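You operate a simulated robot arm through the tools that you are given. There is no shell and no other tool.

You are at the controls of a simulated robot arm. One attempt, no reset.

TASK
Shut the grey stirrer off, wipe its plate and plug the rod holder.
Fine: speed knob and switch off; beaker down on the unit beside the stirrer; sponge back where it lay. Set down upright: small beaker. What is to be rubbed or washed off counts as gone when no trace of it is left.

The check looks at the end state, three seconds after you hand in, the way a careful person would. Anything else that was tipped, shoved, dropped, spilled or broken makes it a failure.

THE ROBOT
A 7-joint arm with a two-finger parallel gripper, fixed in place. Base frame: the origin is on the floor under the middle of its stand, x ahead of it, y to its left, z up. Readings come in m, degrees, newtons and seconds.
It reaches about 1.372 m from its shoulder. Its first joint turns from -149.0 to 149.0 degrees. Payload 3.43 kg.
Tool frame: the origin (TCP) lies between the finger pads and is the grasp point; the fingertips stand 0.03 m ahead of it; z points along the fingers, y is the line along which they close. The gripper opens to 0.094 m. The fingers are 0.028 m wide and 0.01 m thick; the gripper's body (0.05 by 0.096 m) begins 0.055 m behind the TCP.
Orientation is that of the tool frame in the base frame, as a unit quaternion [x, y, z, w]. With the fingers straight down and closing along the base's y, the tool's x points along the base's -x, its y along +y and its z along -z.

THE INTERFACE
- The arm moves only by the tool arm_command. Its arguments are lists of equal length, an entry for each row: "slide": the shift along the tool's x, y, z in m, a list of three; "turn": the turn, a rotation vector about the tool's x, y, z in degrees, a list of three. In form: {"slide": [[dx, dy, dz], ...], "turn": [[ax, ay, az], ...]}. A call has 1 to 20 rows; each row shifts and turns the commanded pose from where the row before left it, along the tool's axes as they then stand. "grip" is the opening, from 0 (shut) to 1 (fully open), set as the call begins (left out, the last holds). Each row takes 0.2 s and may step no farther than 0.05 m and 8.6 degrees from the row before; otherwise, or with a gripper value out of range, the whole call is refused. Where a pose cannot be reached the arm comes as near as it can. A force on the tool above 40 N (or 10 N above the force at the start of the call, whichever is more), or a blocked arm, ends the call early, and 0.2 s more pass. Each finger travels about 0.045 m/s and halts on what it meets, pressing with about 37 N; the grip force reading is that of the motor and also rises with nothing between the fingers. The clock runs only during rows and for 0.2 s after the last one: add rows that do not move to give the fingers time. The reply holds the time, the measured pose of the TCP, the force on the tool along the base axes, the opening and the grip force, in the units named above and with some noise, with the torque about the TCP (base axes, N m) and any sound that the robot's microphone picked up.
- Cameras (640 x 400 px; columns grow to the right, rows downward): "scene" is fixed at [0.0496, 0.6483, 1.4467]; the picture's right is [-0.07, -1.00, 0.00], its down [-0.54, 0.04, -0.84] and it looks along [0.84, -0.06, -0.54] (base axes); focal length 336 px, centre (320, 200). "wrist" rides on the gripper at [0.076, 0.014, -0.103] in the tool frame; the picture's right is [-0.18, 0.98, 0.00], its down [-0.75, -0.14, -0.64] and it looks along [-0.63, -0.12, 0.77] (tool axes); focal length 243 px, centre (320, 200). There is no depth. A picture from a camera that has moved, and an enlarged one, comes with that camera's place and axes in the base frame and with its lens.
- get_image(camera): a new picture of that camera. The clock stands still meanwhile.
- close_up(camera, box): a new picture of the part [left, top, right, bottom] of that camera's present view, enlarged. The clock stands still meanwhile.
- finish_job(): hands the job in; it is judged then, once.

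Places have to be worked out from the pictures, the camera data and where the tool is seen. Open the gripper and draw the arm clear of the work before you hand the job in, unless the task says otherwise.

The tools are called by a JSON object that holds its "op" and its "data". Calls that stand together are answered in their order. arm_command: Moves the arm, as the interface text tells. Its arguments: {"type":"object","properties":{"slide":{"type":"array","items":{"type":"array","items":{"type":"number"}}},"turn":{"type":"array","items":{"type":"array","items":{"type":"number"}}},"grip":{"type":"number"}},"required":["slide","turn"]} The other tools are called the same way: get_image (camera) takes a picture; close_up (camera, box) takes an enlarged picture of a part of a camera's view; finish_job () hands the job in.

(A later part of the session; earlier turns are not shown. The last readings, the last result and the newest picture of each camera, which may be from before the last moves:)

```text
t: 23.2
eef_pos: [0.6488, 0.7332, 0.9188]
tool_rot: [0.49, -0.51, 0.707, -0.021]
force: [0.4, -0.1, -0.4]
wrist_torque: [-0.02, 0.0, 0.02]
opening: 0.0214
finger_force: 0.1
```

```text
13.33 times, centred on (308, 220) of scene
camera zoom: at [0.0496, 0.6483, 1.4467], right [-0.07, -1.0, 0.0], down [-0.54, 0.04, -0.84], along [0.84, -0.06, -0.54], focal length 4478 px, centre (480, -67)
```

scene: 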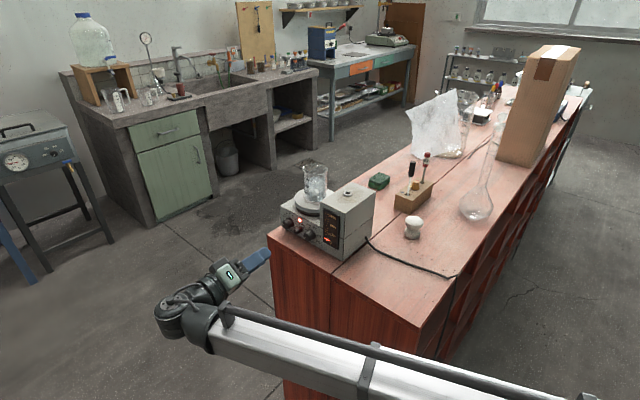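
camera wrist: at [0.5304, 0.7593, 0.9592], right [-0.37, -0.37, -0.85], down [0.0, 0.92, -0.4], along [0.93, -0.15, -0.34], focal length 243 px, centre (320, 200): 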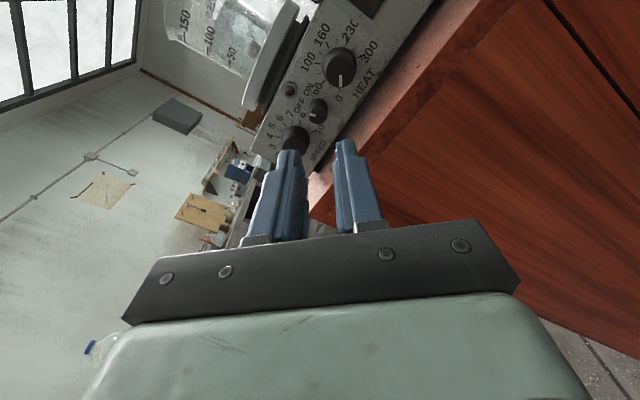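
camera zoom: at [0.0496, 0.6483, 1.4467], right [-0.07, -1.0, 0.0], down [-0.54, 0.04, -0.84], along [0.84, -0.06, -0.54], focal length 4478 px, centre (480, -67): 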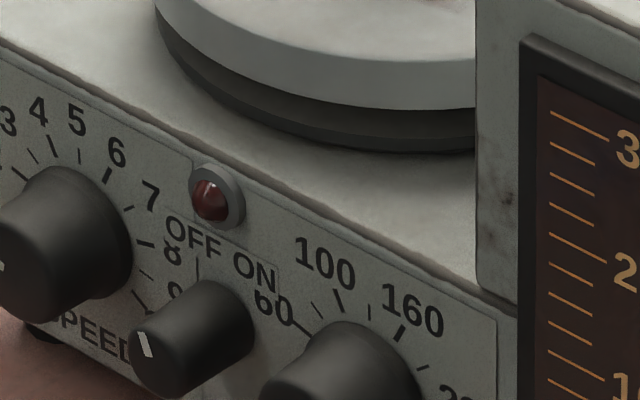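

The pointer now leans ~32° left at OFF and the lamp is out. Next the speed knob, 37 mm to the left: I shift over (fingertips well clear), roll to about -70° and open wider.

{"op": "arm_command", "data": {"slide": [[-0.0138, -0.0125, 0], [-0.0138, -0.0125, 0], [0, 0, 0], [0, 0, 0], [0, 0, 0], [0, 0, 0], [0, 0, 0], [0, 0, 0], [0, 0, 0], [0, 0, 0], [0, 0, 0]], "turn": [[0, 0, 0], [0, 0, 0], [0, 0, 7.75], [0, 0, 7.75], [0, 0, 7.75], [0, 0, 7.75], [0, 0, 7.75], [0, 0, 7.75], [0, 0, 7.75], [0, 0, 7.75], [0, 0, 0]], "grip": 0.4}}

{"op": "close_up", "data": {"camera": "wrist", "box": [230, 60, 420, 180]}}

{"op": "close_up", "data": {"camera": "scene", "box": [250, 190, 346, 250]}}

```text
t: 25.6
eef_pos: [0.6756, 0.7624, 0.9198]
tool_rot: [-0.156, 0.689, -0.595, 0.383]
force: [0.1, 0.1, 0.1]
wrist_torque: [0.0, 0.03, -0.01]
opening: 0.0377
finger_force: 0.1
```

```text
3.33 times, centred on (325, 120) of wrist
camera zoom: at [0.5567, 0.7875, 0.88], right [0.36, 0.36, -0.86], down [0.0, 0.92, 0.39], along [0.93, -0.14, 0.33], focal length 809 px, centre (303, 467)
```

zoom: 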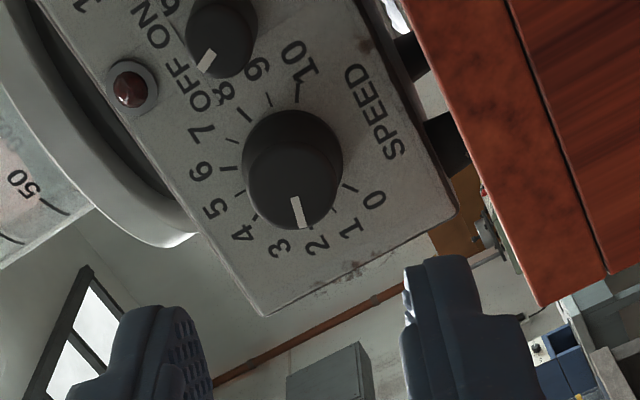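

```text
6.67 times, centred on (298, 220) of scene
camera zoom: at [0.0496, 0.6483, 1.4467], right [-0.07, -1.0, 0.0], down [-0.54, 0.04, -0.84], along [0.84, -0.06, -0.54], focal length 2239 px, centre (467, 67)
```

zoom: 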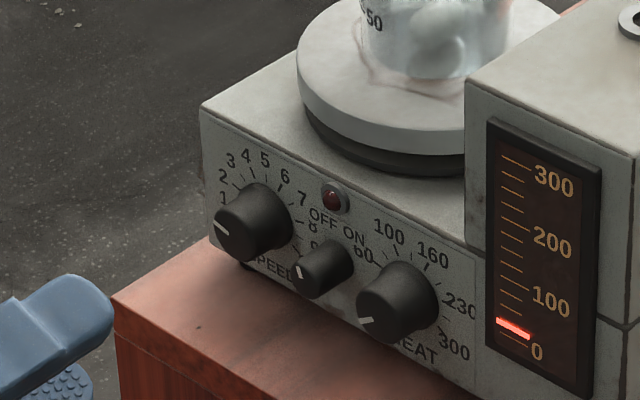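

The knob's face is ~10.7 cm ahead, 2–3 mm off along -y. I correct and advance most of the way.

{"op": "arm_command", "data": {"slide": [[-0.001, -0.0025, 0], [0, 0, 0.035], [0, 0, 0.03], [0, 0, 0]], "turn": [[0, 0, 0], [0, 0, 0], [0, 0, 0], [0, 0, 0]]}}

{"op": "close_up", "data": {"camera": "wrist", "box": [230, 80, 420, 200]}}

{"op": "close_up", "data": {"camera": "scene", "box": [250, 190, 346, 250]}}

```text
t: 26.6
eef_pos: [0.7226, 0.7165, 0.9217]
tool_rot: [-0.157, 0.689, -0.595, 0.383]
force: [-0.6, 0.1, 0.0]
wrist_torque: [-0.01, 0.0, 0.0]
opening: 0.0376
finger_force: 0.1
```

```text
3.33 times, centred on (325, 140) of wrist
camera zoom: at [0.6034, 0.7418, 0.8833], right [0.35, 0.36, -0.86], down [0.0, 0.92, 0.39], along [0.93, -0.14, 0.33], focal length 809 px, centre (303, 400)
```

zoom: 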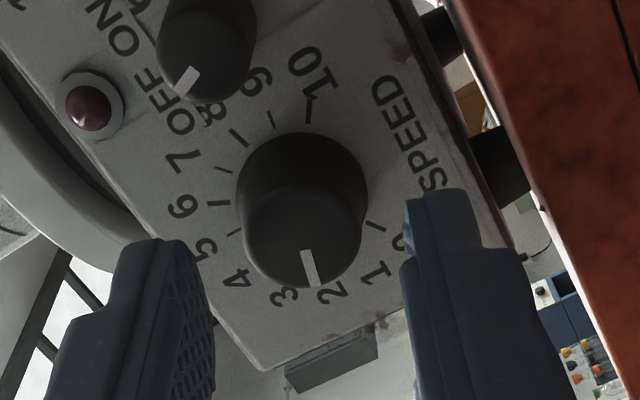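

```text
6.67 times, centred on (298, 220) of scene
camera zoom: at [0.0496, 0.6483, 1.4467], right [-0.07, -1.0, 0.0], down [-0.54, 0.04, -0.84], along [0.84, -0.06, -0.54], focal length 2239 px, centre (467, 67)
```

zoom: 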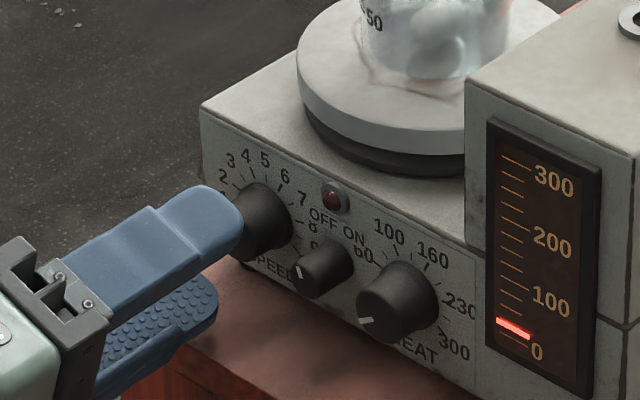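

Well centred (about 1.5 mm off in x). I trim it, advance 2.3 cm over the knob, then close.

{"op": "arm_command", "data": {"slide": [[-0.0015, 0, 0], [0, 0, 0.012], [0, 0, 0.0115], [0, 0, 0]], "turn": [[0, 0, 0], [0, 0, 0], [0, 0, 0], [0, 0, 0]]}}

{"op": "close_up", "data": {"camera": "wrist", "box": [230, 80, 420, 200]}}

{"op": "close_up", "data": {"camera": "scene", "box": [250, 190, 346, 250]}}

```text
t: 27.6
eef_pos: [0.741, 0.7002, 0.9227]
tool_rot: [-0.158, 0.689, -0.595, 0.382]
force: [-0.1, 0.1, 0.0]
wrist_torque: [0.02, 0.01, 0.04]
opening: 0.0376
finger_force: 0.0
```

```text
3.33 times, centred on (325, 140) of wrist
camera zoom: at [0.6218, 0.7254, 0.8823], right [0.36, 0.36, -0.86], down [0.0, 0.92, 0.39], along [0.93, -0.14, 0.33], focal length 809 px, centre (303, 400)
```

zoom: 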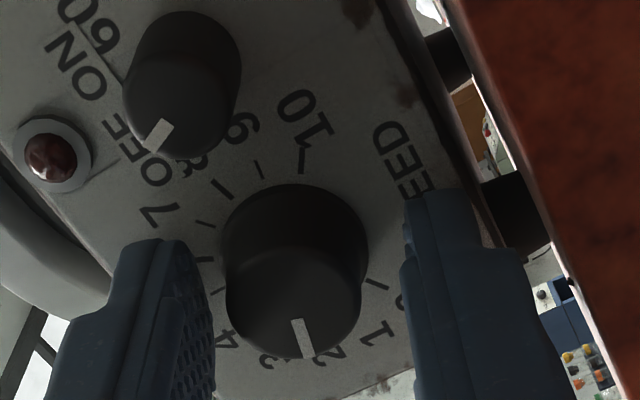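

```text
6.67 times, centred on (298, 220) of scene
camera zoom: at [0.0496, 0.6483, 1.4467], right [-0.07, -1.0, 0.0], down [-0.54, 0.04, -0.84], along [0.84, -0.06, -0.54], focal length 2239 px, centre (467, 67)
```

zoom: 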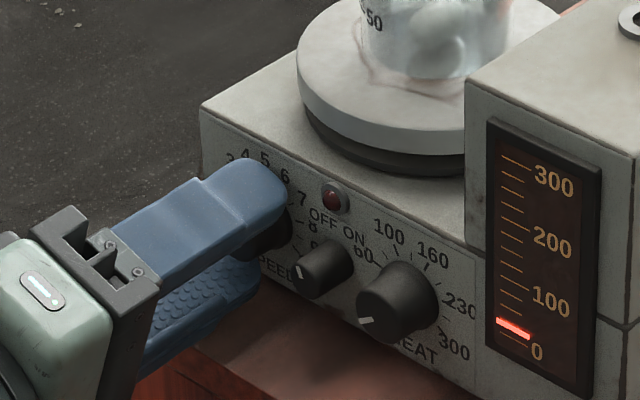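

The knob is between the pads; I trim 1.5 mm in y and close on it.

{"op": "arm_command", "data": {"slide": [[0, -0.0015, 0], [0, 0, 0], [0, 0, 0], [0, 0, 0]], "turn": [[0, 0, 0], [0, 0, 0], [0, 0, 0], [0, 0, 0]], "grip": 0.18}}

{"op": "close_up", "data": {"camera": "wrist", "box": [230, 80, 420, 200]}}

```text
t: 28.6
eef_pos: [0.7409, 0.6997, 0.9228]
tool_rot: [-0.157, 0.689, -0.595, 0.382]
force: [2.4, -4.3, -3.1]
wrist_torque: [-0.07, -0.11, 0.19]
opening: 0.0245
finger_force: 45.5
```

```text
3.33 times, centred on (325, 140) of wrist
camera zoom: at [0.6214, 0.7253, 0.8839], right [0.35, 0.36, -0.86], down [0.0, 0.92, 0.39], along [0.94, -0.14, 0.33], focal length 809 px, centre (303, 400)
```

zoom: 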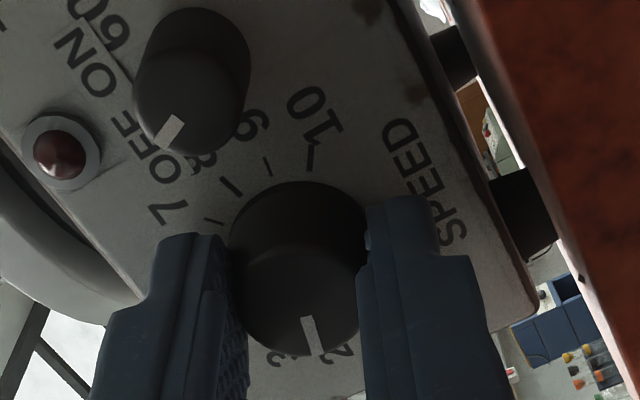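

Grip is clean (24.5 mm). I judge the pointer near 1.6–2 with 25° per mark, so 0 is some 40–50° anticlockwise; I turn 40° first and look.

{"op": "arm_command", "data": {"slide": [[0, 0, 0], [0, 0, 0], [0, 0, 0], [0, 0, 0], [0, 0, 0], [0, 0, 0]], "turn": [[0, 0, -8], [0, 0, -8], [0, 0, -8], [0, 0, -8], [0, 0, -8], [0, 0, 0]]}}

{"op": "close_up", "data": {"camera": "wrist", "box": [230, 80, 420, 200]}}

{"op": "close_up", "data": {"camera": "scene", "box": [250, 190, 346, 250]}}

```text
t: 30.0
eef_pos: [0.74, 0.7007, 0.9218]
tool_rot: [0.385, -0.594, 0.689, -0.155]
force: [10.6, -6.1, -12.8]
wrist_torque: [0.43, 0.44, 0.56]
opening: 0.0248
finger_force: 45.1
```

```text
3.33 times, centred on (325, 140) of wrist
camera zoom: at [0.6146, 0.7184, 0.9358], right [-0.12, -0.12, -0.99], down [0.07, 0.99, -0.13], along [0.99, -0.08, -0.11], focal length 809 px, centre (303, 400)
```

zoom: 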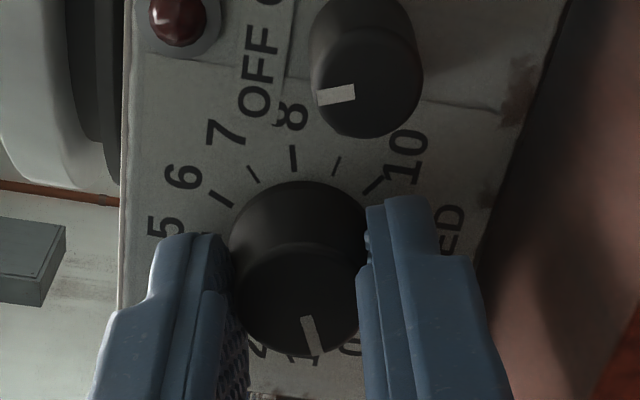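

```text
6.67 times, centred on (298, 220) of scene
camera zoom: at [0.0496, 0.6483, 1.4467], right [-0.07, -1.0, 0.0], down [-0.54, 0.04, -0.84], along [0.84, -0.06, -0.54], focal length 2239 px, centre (467, 67)
```

zoom: 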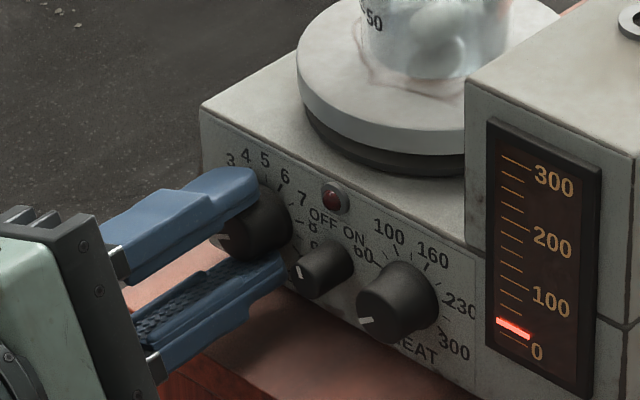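

The pointer followed and now lies about 25° below left; the 0 mark lies about 36° below left. I turn about 11° more and check.

{"op": "arm_command", "data": {"slide": [[0, 0, 0], [0, 0, 0], [0, 0, 0]], "turn": [[0, 0, -6], [0, 0, -5], [0, 0, 0]]}}

{"op": "close_up", "data": {"camera": "wrist", "box": [230, 80, 420, 200]}}

```text
t: 30.8
eef_pos: [0.7399, 0.7007, 0.9224]
tool_rot: [0.439, -0.555, 0.701, -0.088]
force: [9.2, -9.7, -15.3]
wrist_torque: [0.48, 0.26, -0.01]
opening: 0.0241
finger_force: 44.5
```

```text
3.33 times, centred on (325, 140) of wrist
camera zoom: at [0.6173, 0.7213, 0.95], right [-0.25, -0.25, -0.94], down [0.04, 0.96, -0.27], along [0.97, -0.11, -0.23], focal length 809 px, centre (303, 400)
```

zoom: 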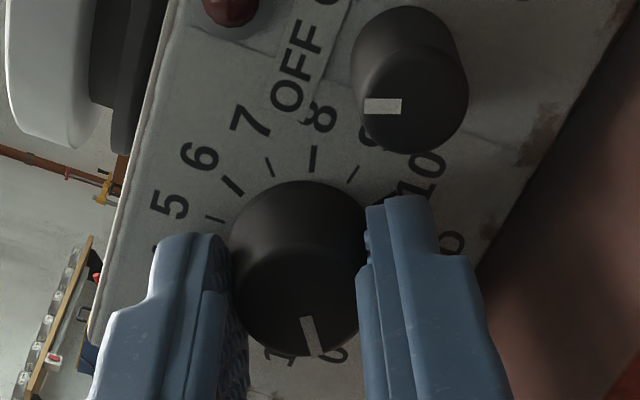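

By the geometry the pointer now lies on the 0 mark. I open the fingers, back straight out and look.

{"op": "arm_command", "data": {"slide": [[0, 0, 0], [0, 0, 0], [0, 0, -0.01], [0, 0, -0.02], [0, 0, -0.03], [0, 0, -0.03], [0, 0, -0.03], [0, 0, 0]], "turn": [[0, 0, 0], [0, 0, 0], [0, 0, 0], [0, 0, 0], [0, 0, 0], [0, 0, 0], [0, 0, 0], [0, 0, 0]], "grip": 0.34}}

{"op": "close_up", "data": {"camera": "wrist", "box": [230, 50, 390, 150]}}

{"op": "close_up", "data": {"camera": "scene", "box": [250, 190, 346, 250]}}

```text
t: 32.6
eef_pos: [0.653, 0.7828, 0.9241]
tool_rot: [0.439, -0.554, 0.702, -0.089]
force: [-0.3, 0.0, -0.5]
wrist_torque: [-0.04, 0.0, -0.01]
opening: 0.0321
finger_force: 0.1
```

```text
4.00 times, centred on (310, 100) of wrist
camera zoom: at [0.5287, 0.8052, 0.9513], right [-0.24, -0.25, -0.94], down [0.04, 0.96, -0.27], along [0.97, -0.11, -0.22], focal length 970 px, centre (360, 600)
```

zoom: 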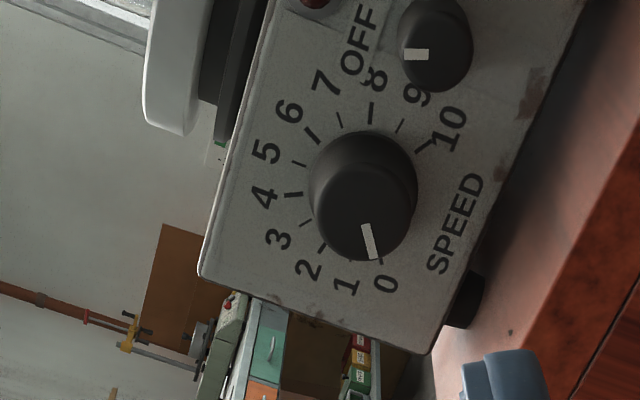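

```text
6.67 times, centred on (298, 220) of scene
camera zoom: at [0.0496, 0.6483, 1.4467], right [-0.07, -1.0, 0.0], down [-0.54, 0.04, -0.84], along [0.84, -0.06, -0.54], focal length 2239 px, centre (467, 67)
```

zoom: 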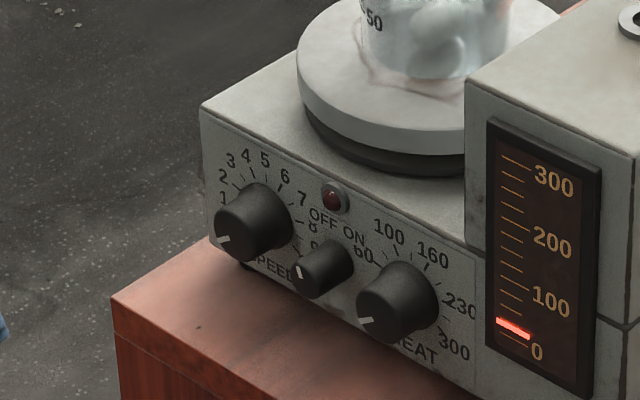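

{"op": "close_up", "data": {"camera": "scene", "box": [276, 212, 324, 242]}}

{"op": "close_up", "data": {"camera": "wrist", "box": [290, 60, 354, 130]}}

```text
13.33 times, centred on (300, 227) of scene
camera zoom: at [0.0496, 0.6483, 1.4467], right [-0.07, -1.0, 0.0], down [-0.54, 0.04, -0.84], along [0.84, -0.06, -0.54], focal length 4478 px, centre (587, -160)
```

zoom: 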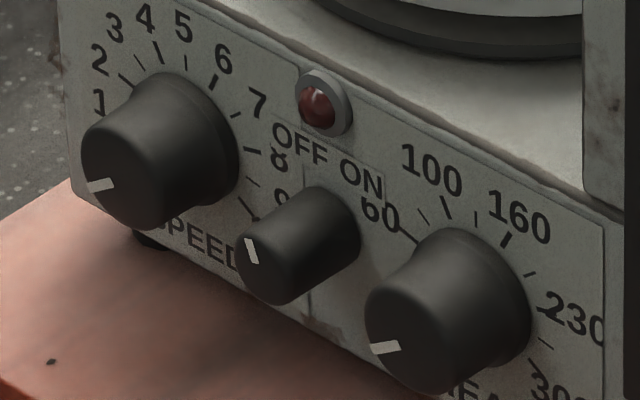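

```text
5.71 times, centred on (322, 95) of wrist
camera zoom: at [0.5287, 0.8052, 0.9513], right [-0.24, -0.25, -0.94], down [0.04, 0.96, -0.27], along [0.97, -0.11, -0.22], focal length 1386 px, centre (309, 800)
```

zoom: 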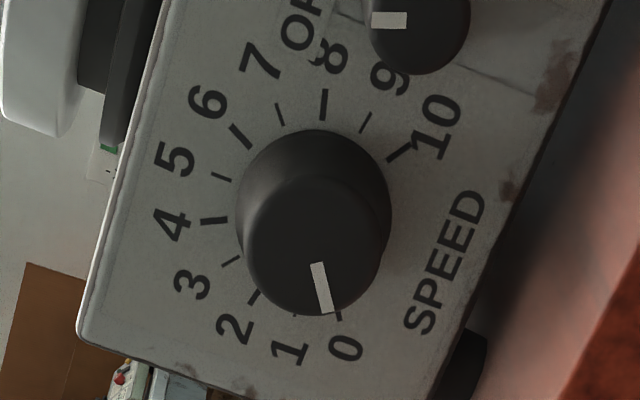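

Speed knob points at 0, switch at OFF, lamp dark. Now the beaker: I rise clear in front of the bench and turn the tool to point straight down with the fingers closing along the stirrer's depth, so neither finger goes near the meter housing.

{"op": "arm_command", "data": {"slide": [[0.0206, -0.0343, -0.008], [0.0206, -0.0343, -0.008], [0.0206, -0.0343, -0.008], [0.0206, -0.0343, 0], [0.0206, -0.0343, 0], [0, 0, 0], [0, 0, 0], [0, 0, 0], [0, 0, 0]], "turn": [[0, 0, 0], [0, 0, 0], [0, 0, 0], [0, 0, 0], [0, 0, 0], [0, 0, 7.75], [0, 0, 7.75], [0, 0, 7.75], [0, 0, 7.75]], "grip": 1.0}}

{"op": "arm_command", "data": {"slide": [[0, 0, 0], [0, 0, 0], [0, 0, 0], [0, 0, 0], [0, 0, 0], [0, 0, 0], [0, 0, 0], [0, 0, 0], [0, 0, 0], [0, 0, 0], [0, 0, 0], [0, 0, 0]], "turn": [[-8.2, 0, 0], [-8.2, 0, 0], [-8.2, 0, 0], [-8.2, 0, 0], [-8.2, 0, 0], [-8.2, 0, 0], [-8.2, 0, 0], [-8.2, 0, 0], [-8.2, 0, 0], [-8.1, 0, 0], [-8.1, 0, 0], [0, 0, 0]]}}

{"op": "get_image", "data": {"camera": "wrist"}}

{"op": "get_image", "data": {"camera": "scene"}}

```text
t: 34.6
eef_pos: [0.6367, 0.8013, 1.1241]
tool_rot: [-0.274, 0.652, -0.651, 0.274]
force: [-0.5, -0.6, -0.3]
wrist_torque: [0.0, 0.04, 0.01]
opening: 0.094
finger_force: 0.1
```

```text
t: 35.3
eef_pos: [0.6393, 0.8039, 1.1257]
tool_rot: [-0.325, 0.751, -0.53, 0.223]
force: [13.4, -4.0, -2.5]
wrist_torque: [0.04, 0.05, 0.17]
opening: 0.0941
finger_force: 0.0
stopped in row 3: the force on the tool passed its limit at 84 N (the readings are from after the stop); the commanded pose is now the measured one
```

```text
taken
camera wrist: at [0.5139, 0.8191, 1.1474], right [-0.12, 0.36, -0.93], down [0.12, 0.93, 0.34], along [0.99, -0.07, -0.15], focal length 243 px, centre (320, 200)
```

wrist: 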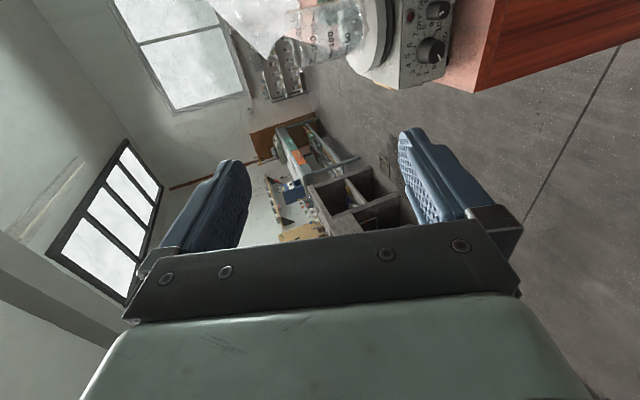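

```text
taken
```

scene: 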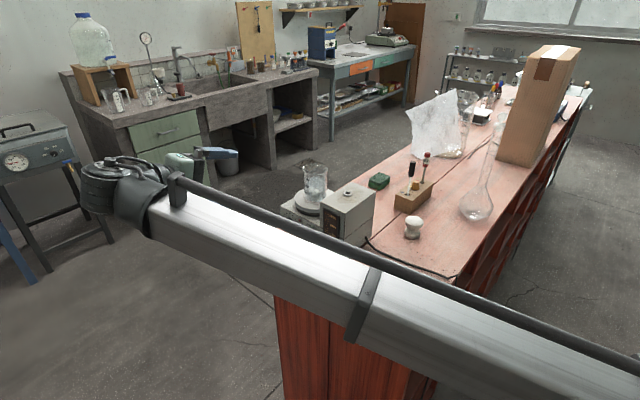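

The turn about x was stopped by an 84 N force — most likely the camera side of the gripper met the arm's own wrist. I look at the wrist before reversing.

{"op": "close_up", "data": {"camera": "scene", "box": [70, 130, 250, 250]}}

{"op": "arm_command", "data": {"slide": [[0, 0, 0], [0, 0, 0], [0, 0, 0], [0, 0, 0]], "turn": [[7.1, 0, 0], [7.1, 0, 0], [7.1, 0, 0], [0, 0, 0]]}}

{"op": "get_image", "data": {"camera": "scene"}}

```text
3.33 times, centred on (160, 190) of scene
camera zoom: at [0.0496, 0.6483, 1.4467], right [-0.07, -1.0, 0.0], down [-0.54, 0.04, -0.84], along [0.84, -0.06, -0.54], focal length 1120 px, centre (853, 233)
```

zoom: 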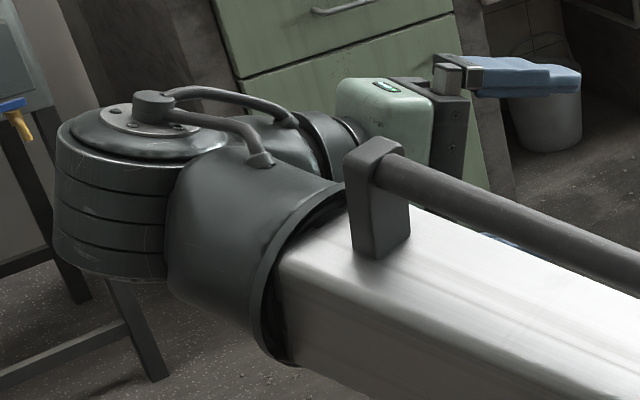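

```text
t: 36.3
eef_pos: [0.6384, 0.8028, 1.1256]
tool_rot: [0.277, -0.64, 0.661, -0.278]
force: [0.3, 0.1, 1.1]
wrist_torque: [-0.03, -0.03, -0.01]
opening: 0.0939
finger_force: 0.0
```

```text
taken
```

scene: 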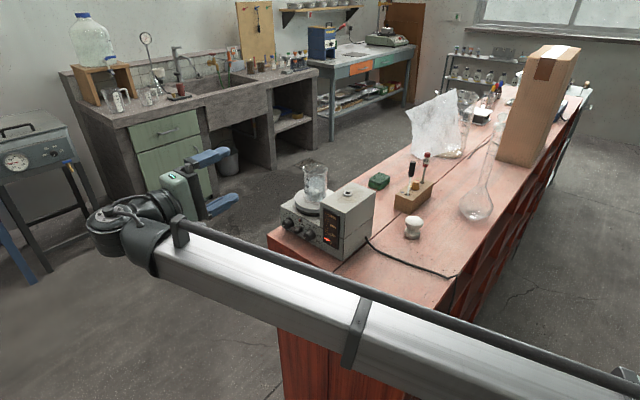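

The gripper had folded against its own forearm; nothing in the scene was touched. I go back the way that worked: roll to x-down, then pitch to vertical.

{"op": "arm_command", "data": {"slide": [[0, 0, -0.03], [0, 0, -0.03], [0, 0, 0], [0, 0, 0], [0, 0, 0], [0, 0, 0], [0, 0, 0], [0, 0, 0], [0, 0, 0], [0, 0, 0], [0, 0, 0], [0, 0, 0], [0, 0, 0], [0, 0, 0]], "turn": [[0, 0, 0], [0, 0, 0], [0, 0, 8.2], [0, 0, 8.2], [0, 0, 8.2], [0, 0, 8.2], [0, 0, 8.2], [0, 0, 8.2], [0, 0, 8.2], [0, 0, 8.2], [0, 0, 8.2], [0, 0, 8.2], [0, 0, 8.2], [0, 0, 0]]}}

{"op": "arm_command", "data": {"slide": [[0, 0, 0], [0, 0, 0], [0, 0, 0], [0, 0, 0], [0, 0, 0], [0, 0, 0], [0, 0, 0], [0, 0, 0], [0, 0, 0], [0, 0, 0], [0, 0, 0], [0, 0, 0]], "turn": [[0, 8.2, 0], [0, 8.2, 0], [0, 8.2, 0], [0, 8.2, 0], [0, 8.2, 0], [0, 8.2, 0], [0, 8.2, 0], [0, 8.2, 0], [0, 8.2, 0], [0, 8.1, 0], [0, 8.1, 0], [0, 0, 0]]}}

{"op": "get_image", "data": {"camera": "scene"}}

```text
t: 39.3
eef_pos: [0.5951, 0.8441, 1.1244]
tool_rot: [0.258, 0.648, -0.268, 0.664]
force: [-0.4, 0.0, -0.1]
wrist_torque: [0.0, 0.01, 0.0]
opening: 0.0939
finger_force: 0.0
```

```text
t: 41.9
eef_pos: [0.595, 0.8443, 1.1232]
tool_rot: [0.373, 0.928, -0.008, 0.01]
force: [0.3, 0.7, 0.0]
wrist_torque: [0.0, 0.03, -0.02]
opening: 0.0939
finger_force: 0.1
```

```text
taken
```

scene: 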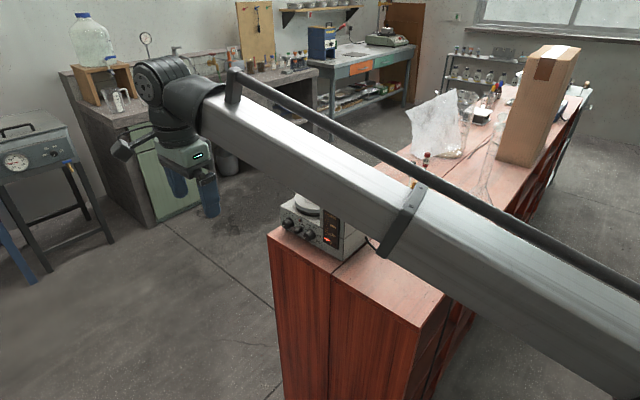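

Now vertical again (1.5° tilt to correct). I rise to z ≈ 1.24, level the tool, yaw so the fingers will close nearly along the stirrer's depth, and go over the beaker to look down at it.

{"op": "arm_command", "data": {"slide": [[0, 0, -0.04], [0, 0, -0.04], [0, 0, -0.04], [0, 0, 0], [0, 0, 0], [0, 0, 0], [0, 0, 0], [0, 0, 0], [0, 0, 0], [0, 0, 0], [0, 0, 0], [0, 0, 0]], "turn": [[-0.42, 1.4, 0], [0, 0, 0], [0, 0, 0], [0, 0, -7.98], [0, 0, -7.98], [0, 0, -7.98], [0, 0, -7.98], [0, 0, -7.98], [0, 0, -7.98], [0, 0, -7.98], [0, 0, -7.98], [0, 0, 0]]}}

{"op": "arm_command", "data": {"slide": [[-0.0134, -0.0405, 0], [-0.0134, -0.0405, 0], [-0.0134, -0.0405, 0], [-0.0134, -0.0405, 0], [-0.0134, -0.0405, 0], [-0.0134, -0.0405, 0], [-0.0134, -0.0405, 0], [0, 0, 0], [0, 0, 0]], "turn": [[0, 0, 0], [0, 0, 0], [0, 0, 0], [0, 0, 0], [0, 0, 0], [0, 0, 0], [0, 0, 0], [0, 0, 0], [0, 0, 0]]}}

{"op": "get_image", "data": {"camera": "wrist"}}

{"op": "get_image", "data": {"camera": "scene"}}

```text
t: 44.5
eef_pos: [0.5946, 0.8442, 1.2436]
tool_rot: [-0.176, 0.984, -0.001, 0.002]
force: [-0.5, 0.1, -0.2]
wrist_torque: [0.0, 0.02, 0.02]
opening: 0.0941
finger_force: 0.1
```

```text
t: 46.5
eef_pos: [0.7823, 0.6102, 1.2451]
tool_rot: [-0.175, 0.985, -0.001, 0.001]
force: [-1.5, -0.6, -0.4]
wrist_torque: [-0.01, 0.02, 0.0]
opening: 0.0939
finger_force: 0.1
```

```text
taken
camera wrist: at [0.706, 0.5989, 1.3478], right [-0.17, 0.99, 0.0], down [0.75, 0.13, 0.64], along [0.63, 0.11, -0.77], focal length 243 px, centre (320, 200)
```

wrist: 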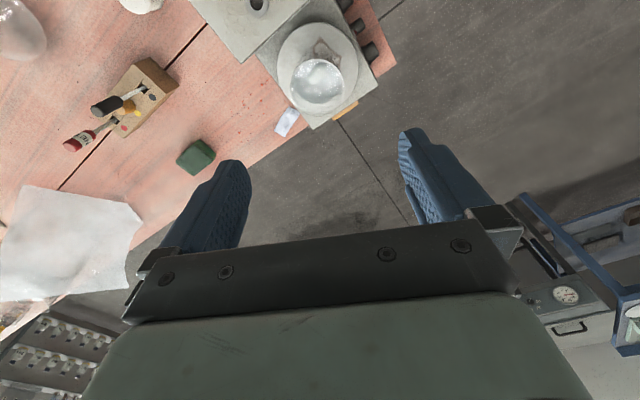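

```text
taken
```

scene: 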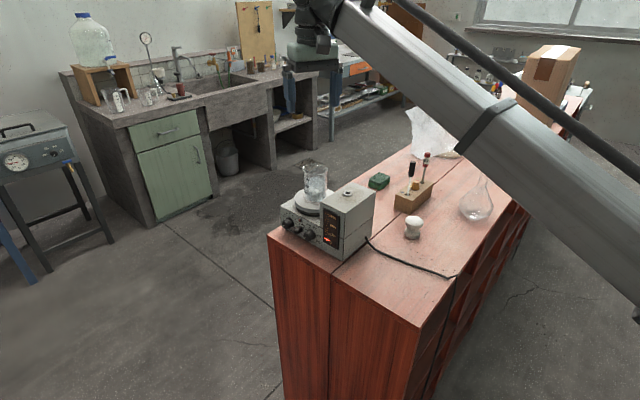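

Good overview from above. I enlarge the plate with the beaker, the bench behind it, and the block.

{"op": "close_up", "data": {"camera": "wrist", "box": [240, 0, 400, 140]}}

{"op": "close_up", "data": {"camera": "wrist", "box": [280, 30, 360, 120]}}

{"op": "close_up", "data": {"camera": "wrist", "box": [60, 50, 220, 170]}}

{"op": "close_up", "data": {"camera": "wrist", "box": [0, 0, 200, 120]}}

```text
2.86 times, centred on (320, 70) of wrist
camera zoom: at [0.706, 0.5989, 1.3478], right [-0.17, 0.99, 0.0], down [0.75, 0.13, 0.64], along [0.63, 0.11, -0.77], focal length 693 px, centre (320, 571)
```

zoom: 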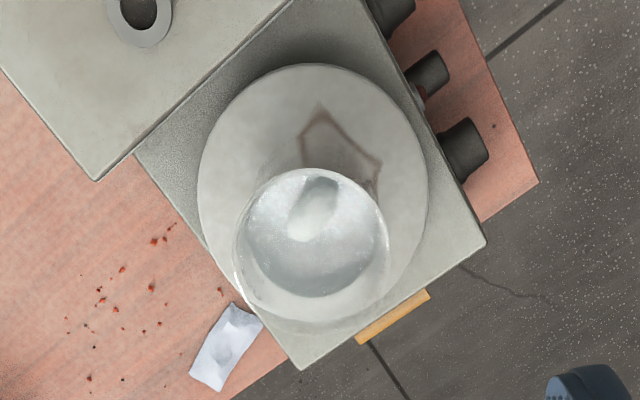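

```text
4.44 times, centred on (320, 75) of wrist
camera zoom: at [0.706, 0.5989, 1.3478], right [-0.17, 0.99, 0.0], down [0.75, 0.13, 0.64], along [0.63, 0.11, -0.77], focal length 1078 px, centre (320, 756)
```

zoom: 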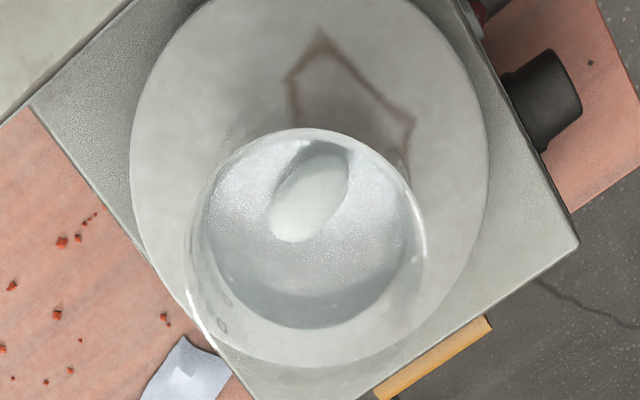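

```text
3.33 times, centred on (140, 110) of wrist
camera zoom: at [0.706, 0.5989, 1.3478], right [-0.17, 0.99, 0.0], down [0.75, 0.13, 0.64], along [0.63, 0.11, -0.77], focal length 809 px, centre (920, 500)
```

zoom: 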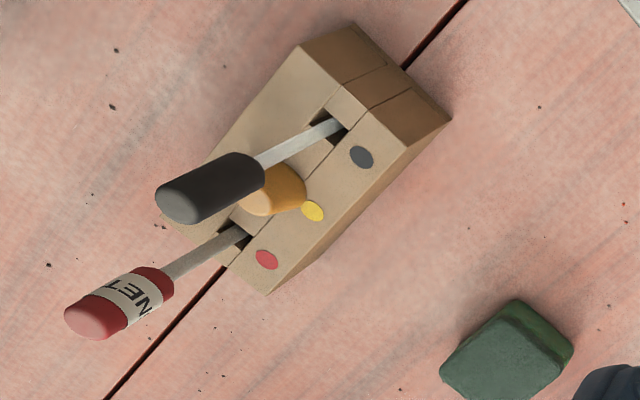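

```text
3.20 times, centred on (100, 60) of wrist
camera zoom: at [0.706, 0.5989, 1.3478], right [-0.17, 0.99, 0.0], down [0.75, 0.13, 0.64], along [0.63, 0.11, -0.77], focal length 776 px, centre (1024, 648)
```

zoom: 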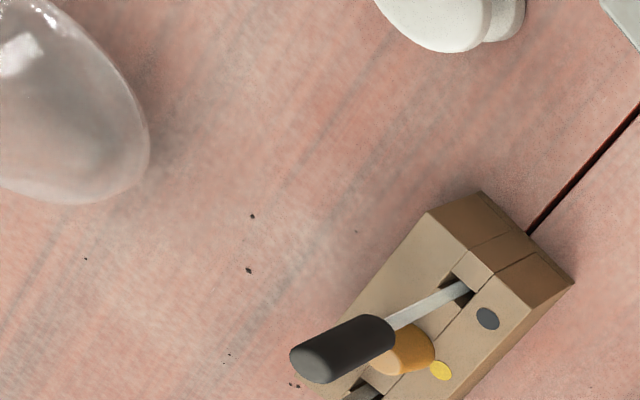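

The beaker's rim centre works out at about (0.779, 0.608), rim z ≈ 1.067, practically under the tool; a brown angular stain lies on the front part of the plate. I lower to just above the rim and check from the scene camera.

{"op": "arm_command", "data": {"slide": [[0.0035, -0.001, 0.03], [0, 0, 0.035], [0, 0, 0.035], [0, 0, 0.03], [0, 0, 0]], "turn": [[0, 0, 0], [0, 0, 0], [0, 0, 0], [0, 0, 0], [0, 0, 0]]}}

{"op": "get_image", "data": {"camera": "wrist"}}

{"op": "close_up", "data": {"camera": "scene", "box": [250, 120, 410, 240]}}

```text
t: 47.7
eef_pos: [0.778, 0.6111, 1.1141]
tool_rot: [-0.175, 0.985, -0.001, 0.001]
force: [-0.7, 0.0, -1.0]
wrist_torque: [0.0, 0.02, -0.01]
opening: 0.094
finger_force: 0.0
```

```text
taken
camera wrist: at [0.7019, 0.5988, 1.2165], right [-0.17, 0.99, 0.0], down [0.75, 0.13, 0.64], along [0.63, 0.11, -0.77], focal length 243 px, centre (320, 200)
```

wrist: 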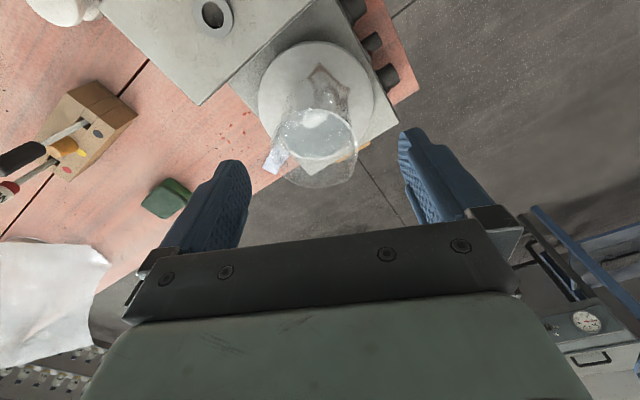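

```text
3.33 times, centred on (330, 180) of scene
camera zoom: at [0.0496, 0.6483, 1.4467], right [-0.07, -1.0, 0.0], down [-0.54, 0.04, -0.84], along [0.84, -0.06, -0.54], focal length 1120 px, centre (287, 267)
```

zoom: 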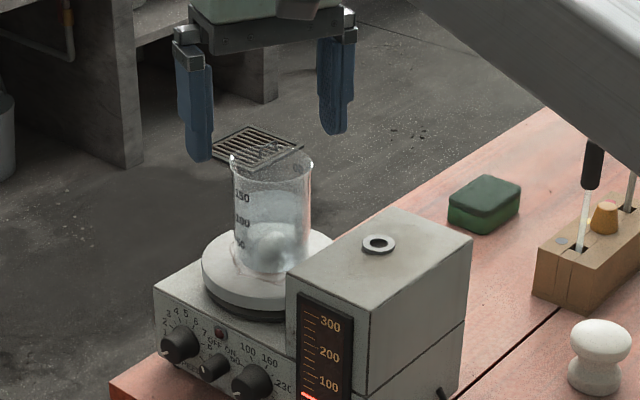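

Both views agree the beaker is centred within 2 mm between the fingers. I lower the fingers round it.

{"op": "arm_command", "data": {"slide": [[-0.001, -0.001, 0.027], [0, 0, 0.027], [0, 0, 0.024], [0, 0, 0]], "turn": [[0, 0, 0], [0, 0, 0], [0, 0, 0], [0, 0, 0]]}}

{"op": "get_image", "data": {"camera": "wrist"}}

{"op": "close_up", "data": {"camera": "scene", "box": [250, 120, 410, 240]}}

```text
t: 48.7
eef_pos: [0.7778, 0.609, 1.0375]
tool_rot: [-0.176, 0.984, -0.001, 0.001]
force: [1.0, 0.1, -0.3]
wrist_torque: [-0.03, 0.02, 0.01]
opening: 0.0942
finger_force: 0.0
```

```text
taken
camera wrist: at [0.7029, 0.5969, 1.1395], right [-0.17, 0.99, 0.0], down [0.75, 0.13, 0.64], along [0.63, 0.11, -0.77], focal length 243 px, centre (320, 200)
```

wrist: 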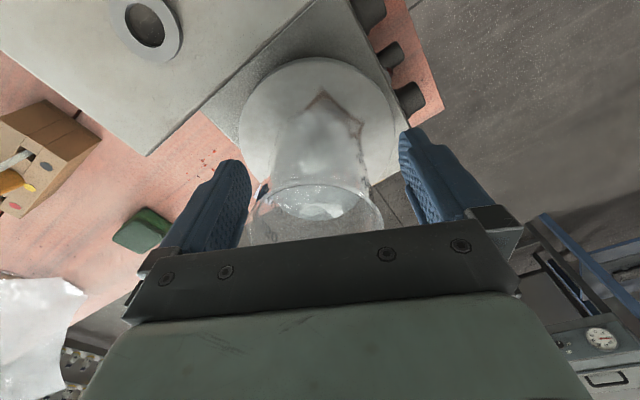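

```text
3.33 times, centred on (330, 180) of scene
camera zoom: at [0.0496, 0.6483, 1.4467], right [-0.07, -1.0, 0.0], down [-0.54, 0.04, -0.84], along [0.84, -0.06, -0.54], focal length 1120 px, centre (287, 267)
```

zoom: 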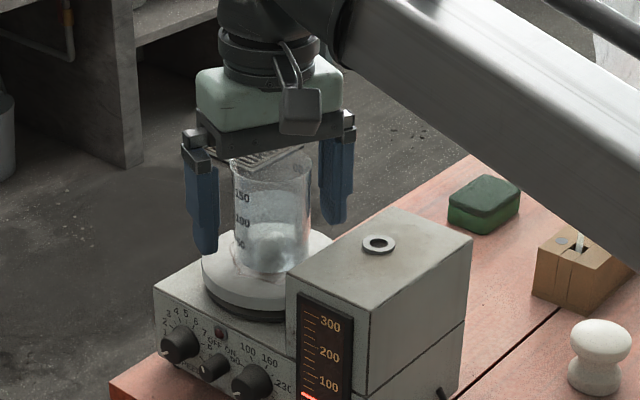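

The beaker is centred between the fingers. I close on it gently.

{"op": "arm_command", "data": {"slide": [[0, -0.001, 0], [0, 0, 0], [0, 0, 0], [0, 0, 0], [0, 0, 0]], "turn": [[0, 0, 0], [0, 0, 0], [0, 0, 0], [0, 0, 0], [0, 0, 0]], "grip": 0.55}}

{"op": "get_image", "data": {"camera": "wrist"}}

{"op": "close_up", "data": {"camera": "scene", "box": [250, 120, 410, 240]}}

```text
t: 49.9
eef_pos: [0.7767, 0.6074, 1.0366]
tool_rot: [-0.176, 0.984, 0.0, 0.001]
force: [-0.2, -0.3, -0.3]
wrist_torque: [0.02, 0.05, -0.01]
opening: 0.0618
finger_force: 37.0
```

```text
taken
camera wrist: at [0.7033, 0.5958, 1.1395], right [-0.17, 0.99, 0.0], down [0.75, 0.13, 0.64], along [0.63, 0.11, -0.77], focal length 243 px, centre (320, 200)
```

wrist: 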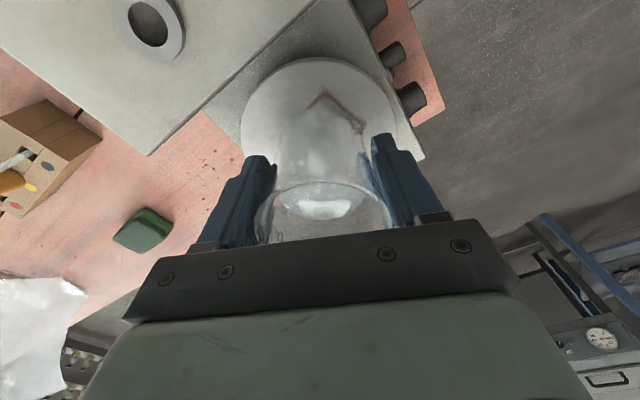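

```text
3.33 times, centred on (330, 180) of scene
camera zoom: at [0.0496, 0.6483, 1.4467], right [-0.07, -1.0, 0.0], down [-0.54, 0.04, -0.84], along [0.84, -0.06, -0.54], focal length 1120 px, centre (287, 267)
```

zoom: 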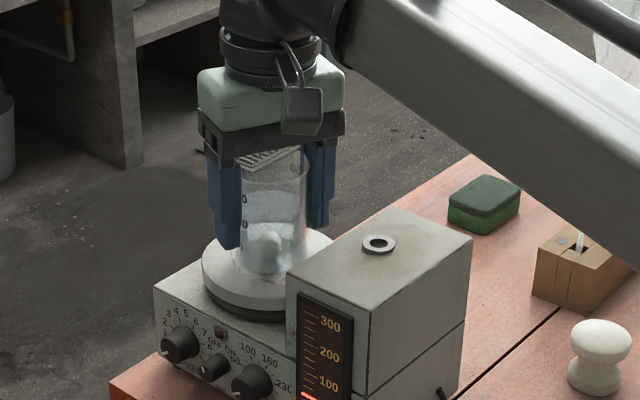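

Held at 61.8 mm with 37 N. I lift it slowly and evenly by 10 cm.

{"op": "arm_command", "data": {"slide": [[0, 0, -0.004], [0, 0, -0.008], [0, 0, -0.014], [0, 0, -0.018], [0, 0, -0.02], [0, 0, -0.016], [0, 0, -0.01], [0, 0, -0.006], [0, 0, -0.004], [0, 0, 0], [0, 0, 0]], "turn": [[0, 0, 0], [0, 0, 0], [0, 0, 0], [0, 0, 0], [0, 0, 0], [0, 0, 0], [0, 0, 0], [0, 0, 0], [0, 0, 0], [0, 0, 0], [0, 0, 0]]}}

{"op": "get_image", "data": {"camera": "scene"}}

{"op": "get_image", "data": {"camera": "wrist"}}

```text
t: 52.3
eef_pos: [0.7788, 0.6083, 1.1371]
tool_rot: [-0.175, 0.985, 0.0, 0.001]
force: [-0.5, -0.1, -1.1]
wrist_torque: [-0.04, 0.03, -0.02]
opening: 0.0613
finger_force: 36.7
```

```text
taken
```

scene: 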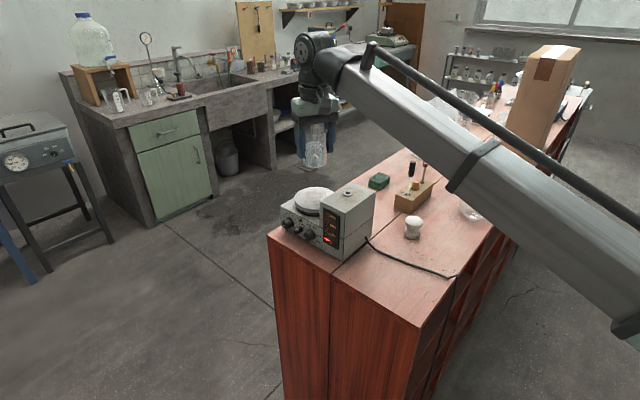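

```text
taken
camera wrist: at [0.7032, 0.5959, 1.2389], right [-0.17, 0.99, 0.0], down [0.75, 0.13, 0.64], along [0.63, 0.11, -0.77], focal length 243 px, centre (320, 200)
```

wrist: 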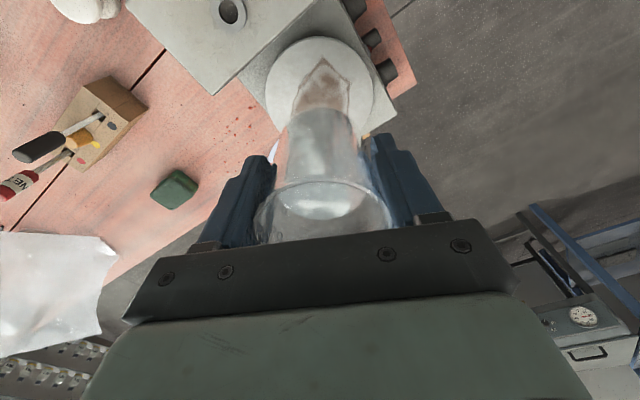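

The beaker is up and steady; the stain on the plate is in view. I carry it smoothly over to the free bench patch to the right of the stirrer, about (0.594, 0.470).

{"op": "arm_command", "data": {"slide": [[0.0066, -0.002, 0], [0.0132, -0.004, 0], [0.0197, -0.0059, 0], [0.0219, -0.0066, 0], [0.0219, -0.0066, 0], [0.0219, -0.0066, 0], [0.0219, -0.0066, 0], [0.0219, -0.0066, 0], [0.0219, -0.0066, 0], [0.0197, -0.0059, 0], [0.0154, -0.0046, 0], [0.0088, -0.0026, 0], [0.0044, -0.0013, 0], [0, 0, 0], [0, 0, 0]], "turn": [[0, 0, 0], [0, 0, 0], [0, 0, 0], [0, 0, 0], [0, 0, 0], [0, 0, 0], [0, 0, 0], [0, 0, 0], [0, 0, 0], [0, 0, 0], [0, 0, 0], [0, 0, 0], [0, 0, 0], [0, 0, 0], [0, 0, 0]]}}

{"op": "get_image", "data": {"camera": "scene"}}

{"op": "get_image", "data": {"camera": "wrist"}}

```text
t: 55.5
eef_pos: [0.5981, 0.4702, 1.136]
tool_rot: [-0.176, 0.984, 0.0, 0.001]
force: [0.1, 0.4, -1.2]
wrist_torque: [0.01, 0.01, 0.02]
opening: 0.0611
finger_force: 36.2
```

```text
taken
```

scene: 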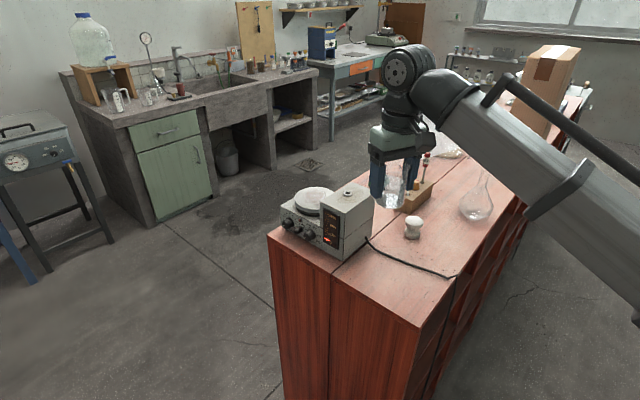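

```text
taken
camera wrist: at [0.5212, 0.4586, 1.2377], right [-0.17, 0.99, 0.0], down [0.75, 0.13, 0.64], along [0.63, 0.11, -0.77], focal length 243 px, centre (320, 200)
```

wrist: 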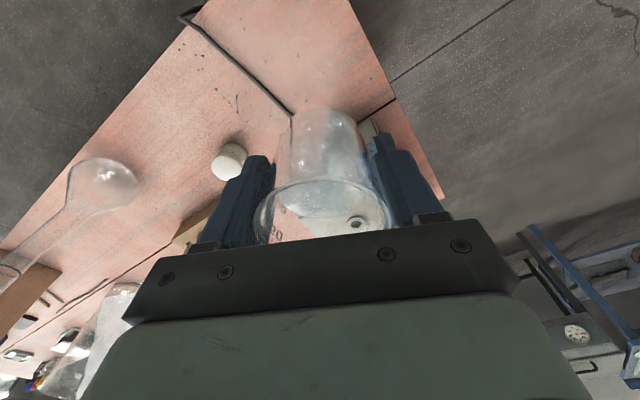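

Below this spot the bench is clear: about 3.5 cm from beaker to cable, and the bench edge ~5 cm off. I lower most of the way.

{"op": "arm_command", "data": {"slide": [[0, 0, 0.006], [0, 0, 0.012], [0, 0, 0.02], [0, 0, 0.022], [0, 0, 0.022], [0, 0, 0.022], [0, 0, 0.022], [0, 0, 0.02], [0, 0, 0.014], [0, 0, 0.008], [0, 0, 0.004], [0, 0, 0]], "turn": [[0, 0, 0], [0, 0, 0], [0, 0, 0], [0, 0, 0], [0, 0, 0], [0, 0, 0], [0, 0, 0], [0, 0, 0], [0, 0, 0], [0, 0, 0], [0, 0, 0], [0, 0, 0]]}}

{"op": "get_image", "data": {"camera": "scene"}}

{"op": "close_up", "data": {"camera": "scene", "box": [310, 180, 470, 300]}}

```text
t: 58.1
eef_pos: [0.5953, 0.4693, 0.9647]
tool_rot: [-0.175, 0.985, 0.0, 0.001]
force: [0.2, -1.0, -1.8]
wrist_torque: [0.0, 0.02, 0.03]
opening: 0.061
finger_force: 37.1
```

```text
taken
```

scene: 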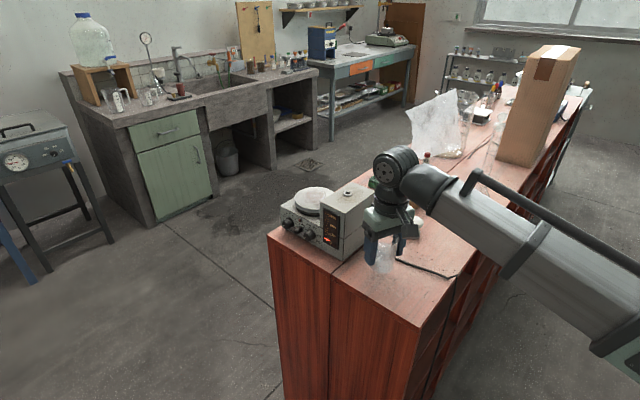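

```text
3.33 times, centred on (390, 240) of scene
camera zoom: at [0.0496, 0.6483, 1.4467], right [-0.07, -1.0, 0.0], down [-0.54, 0.04, -0.84], along [0.84, -0.06, -0.54], focal length 1120 px, centre (87, 67)
```

zoom: 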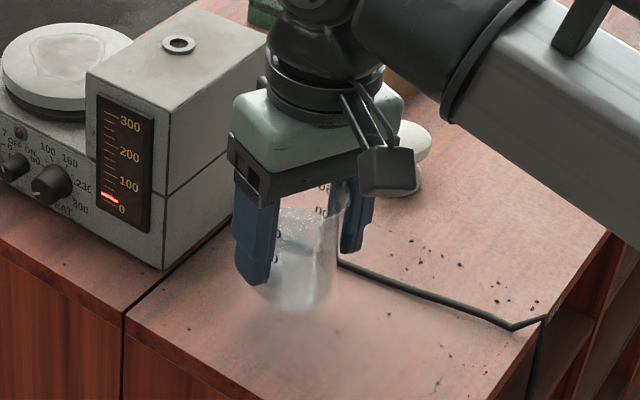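

I creep down, watching the vertical force for touchdown.

{"op": "arm_command", "data": {"slide": [[0, 0, 0.004], [0, 0, 0.004], [0, 0, 0.004], [0, 0, 0.004], [0, 0, 0.003], [0, 0, 0]], "turn": [[0, 0, 0], [0, 0, 0], [0, 0, 0], [0, 0, 0], [0, 0, 0], [0, 0, 0]]}}

{"op": "close_up", "data": {"camera": "scene", "box": [350, 220, 430, 280]}}

```text
t: 59.5
eef_pos: [0.5974, 0.4706, 0.9453]
tool_rot: [-0.176, 0.984, -0.001, 0.002]
force: [-0.5, 0.4, -2.1]
wrist_torque: [0.03, 0.03, 0.01]
opening: 0.061
finger_force: 37.1
```

```text
6.67 times, centred on (390, 250) of scene
camera zoom: at [0.0496, 0.6483, 1.4467], right [-0.07, -1.0, 0.0], down [-0.54, 0.04, -0.84], along [0.84, -0.06, -0.54], focal length 2239 px, centre (-147, -133)
```

zoom: 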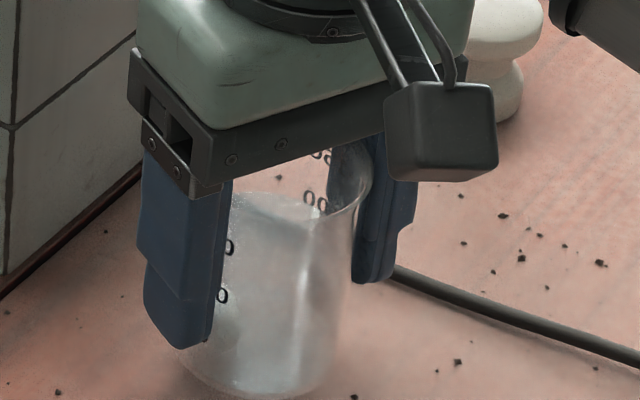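

{"op": "arm_command", "data": {"slide": [[0, 0, 0.003], [0, 0, 0.003], [0, 0, 0.002], [0, 0, 0.002], [0, 0, 0]], "turn": [[0, 0, 0], [0, 0, 0], [0, 0, 0], [0, 0, 0], [0, 0, 0]]}}

{"op": "close_up", "data": {"camera": "scene", "box": [350, 230, 430, 290]}}

```text
t: 60.7
eef_pos: [0.5963, 0.4702, 0.935]
tool_rot: [-0.176, 0.984, -0.001, 0.001]
force: [0.7, 0.0, -2.3]
wrist_torque: [-0.02, 0.05, -0.05]
opening: 0.0608
finger_force: 36.9
```

```text
6.67 times, centred on (390, 260) of scene
camera zoom: at [0.0496, 0.6483, 1.4467], right [-0.07, -1.0, 0.0], down [-0.54, 0.04, -0.84], along [0.84, -0.06, -0.54], focal length 2239 px, centre (-147, -200)
```

zoom: 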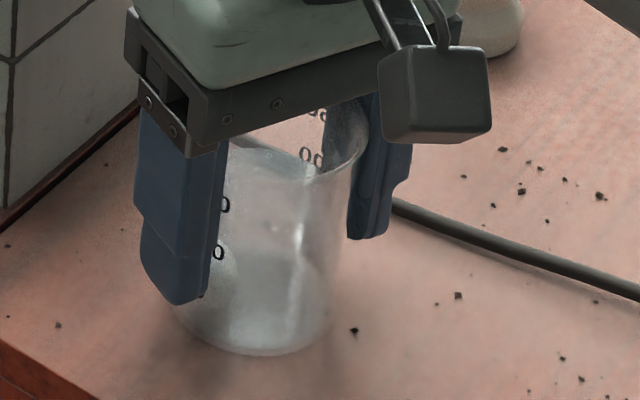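

Still hanging (force -2.3 N, just its weight). I continue down in 2 mm steps.

{"op": "arm_command", "data": {"slide": [[0, 0, 0.002], [0, 0, 0.002], [0, 0, 0.002], [0, 0, 0.002], [0, 0, 0]], "turn": [[0, 0, 0], [0, 0, 0], [0, 0, 0], [0, 0, 0], [0, 0, 0]]}}

{"op": "close_up", "data": {"camera": "scene", "box": [350, 230, 430, 290]}}

```text
t: 61.9
eef_pos: [0.5978, 0.4708, 0.9274]
tool_rot: [-0.175, 0.985, -0.001, 0.002]
force: [11.4, 3.8, 35.3]
wrist_torque: [-0.04, -0.14, 0.04]
opening: 0.0606
finger_force: 37.4
```

```text
6.67 times, centred on (390, 260) of scene
camera zoom: at [0.0496, 0.6483, 1.4467], right [-0.07, -1.0, 0.0], down [-0.54, 0.04, -0.84], along [0.84, -0.06, -0.54], focal length 2239 px, centre (-147, -200)
```

zoom: 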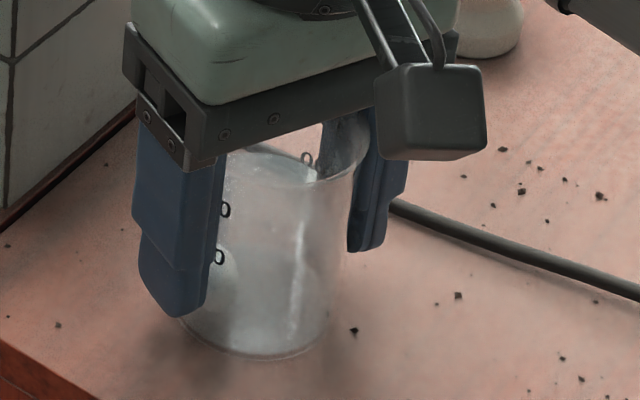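

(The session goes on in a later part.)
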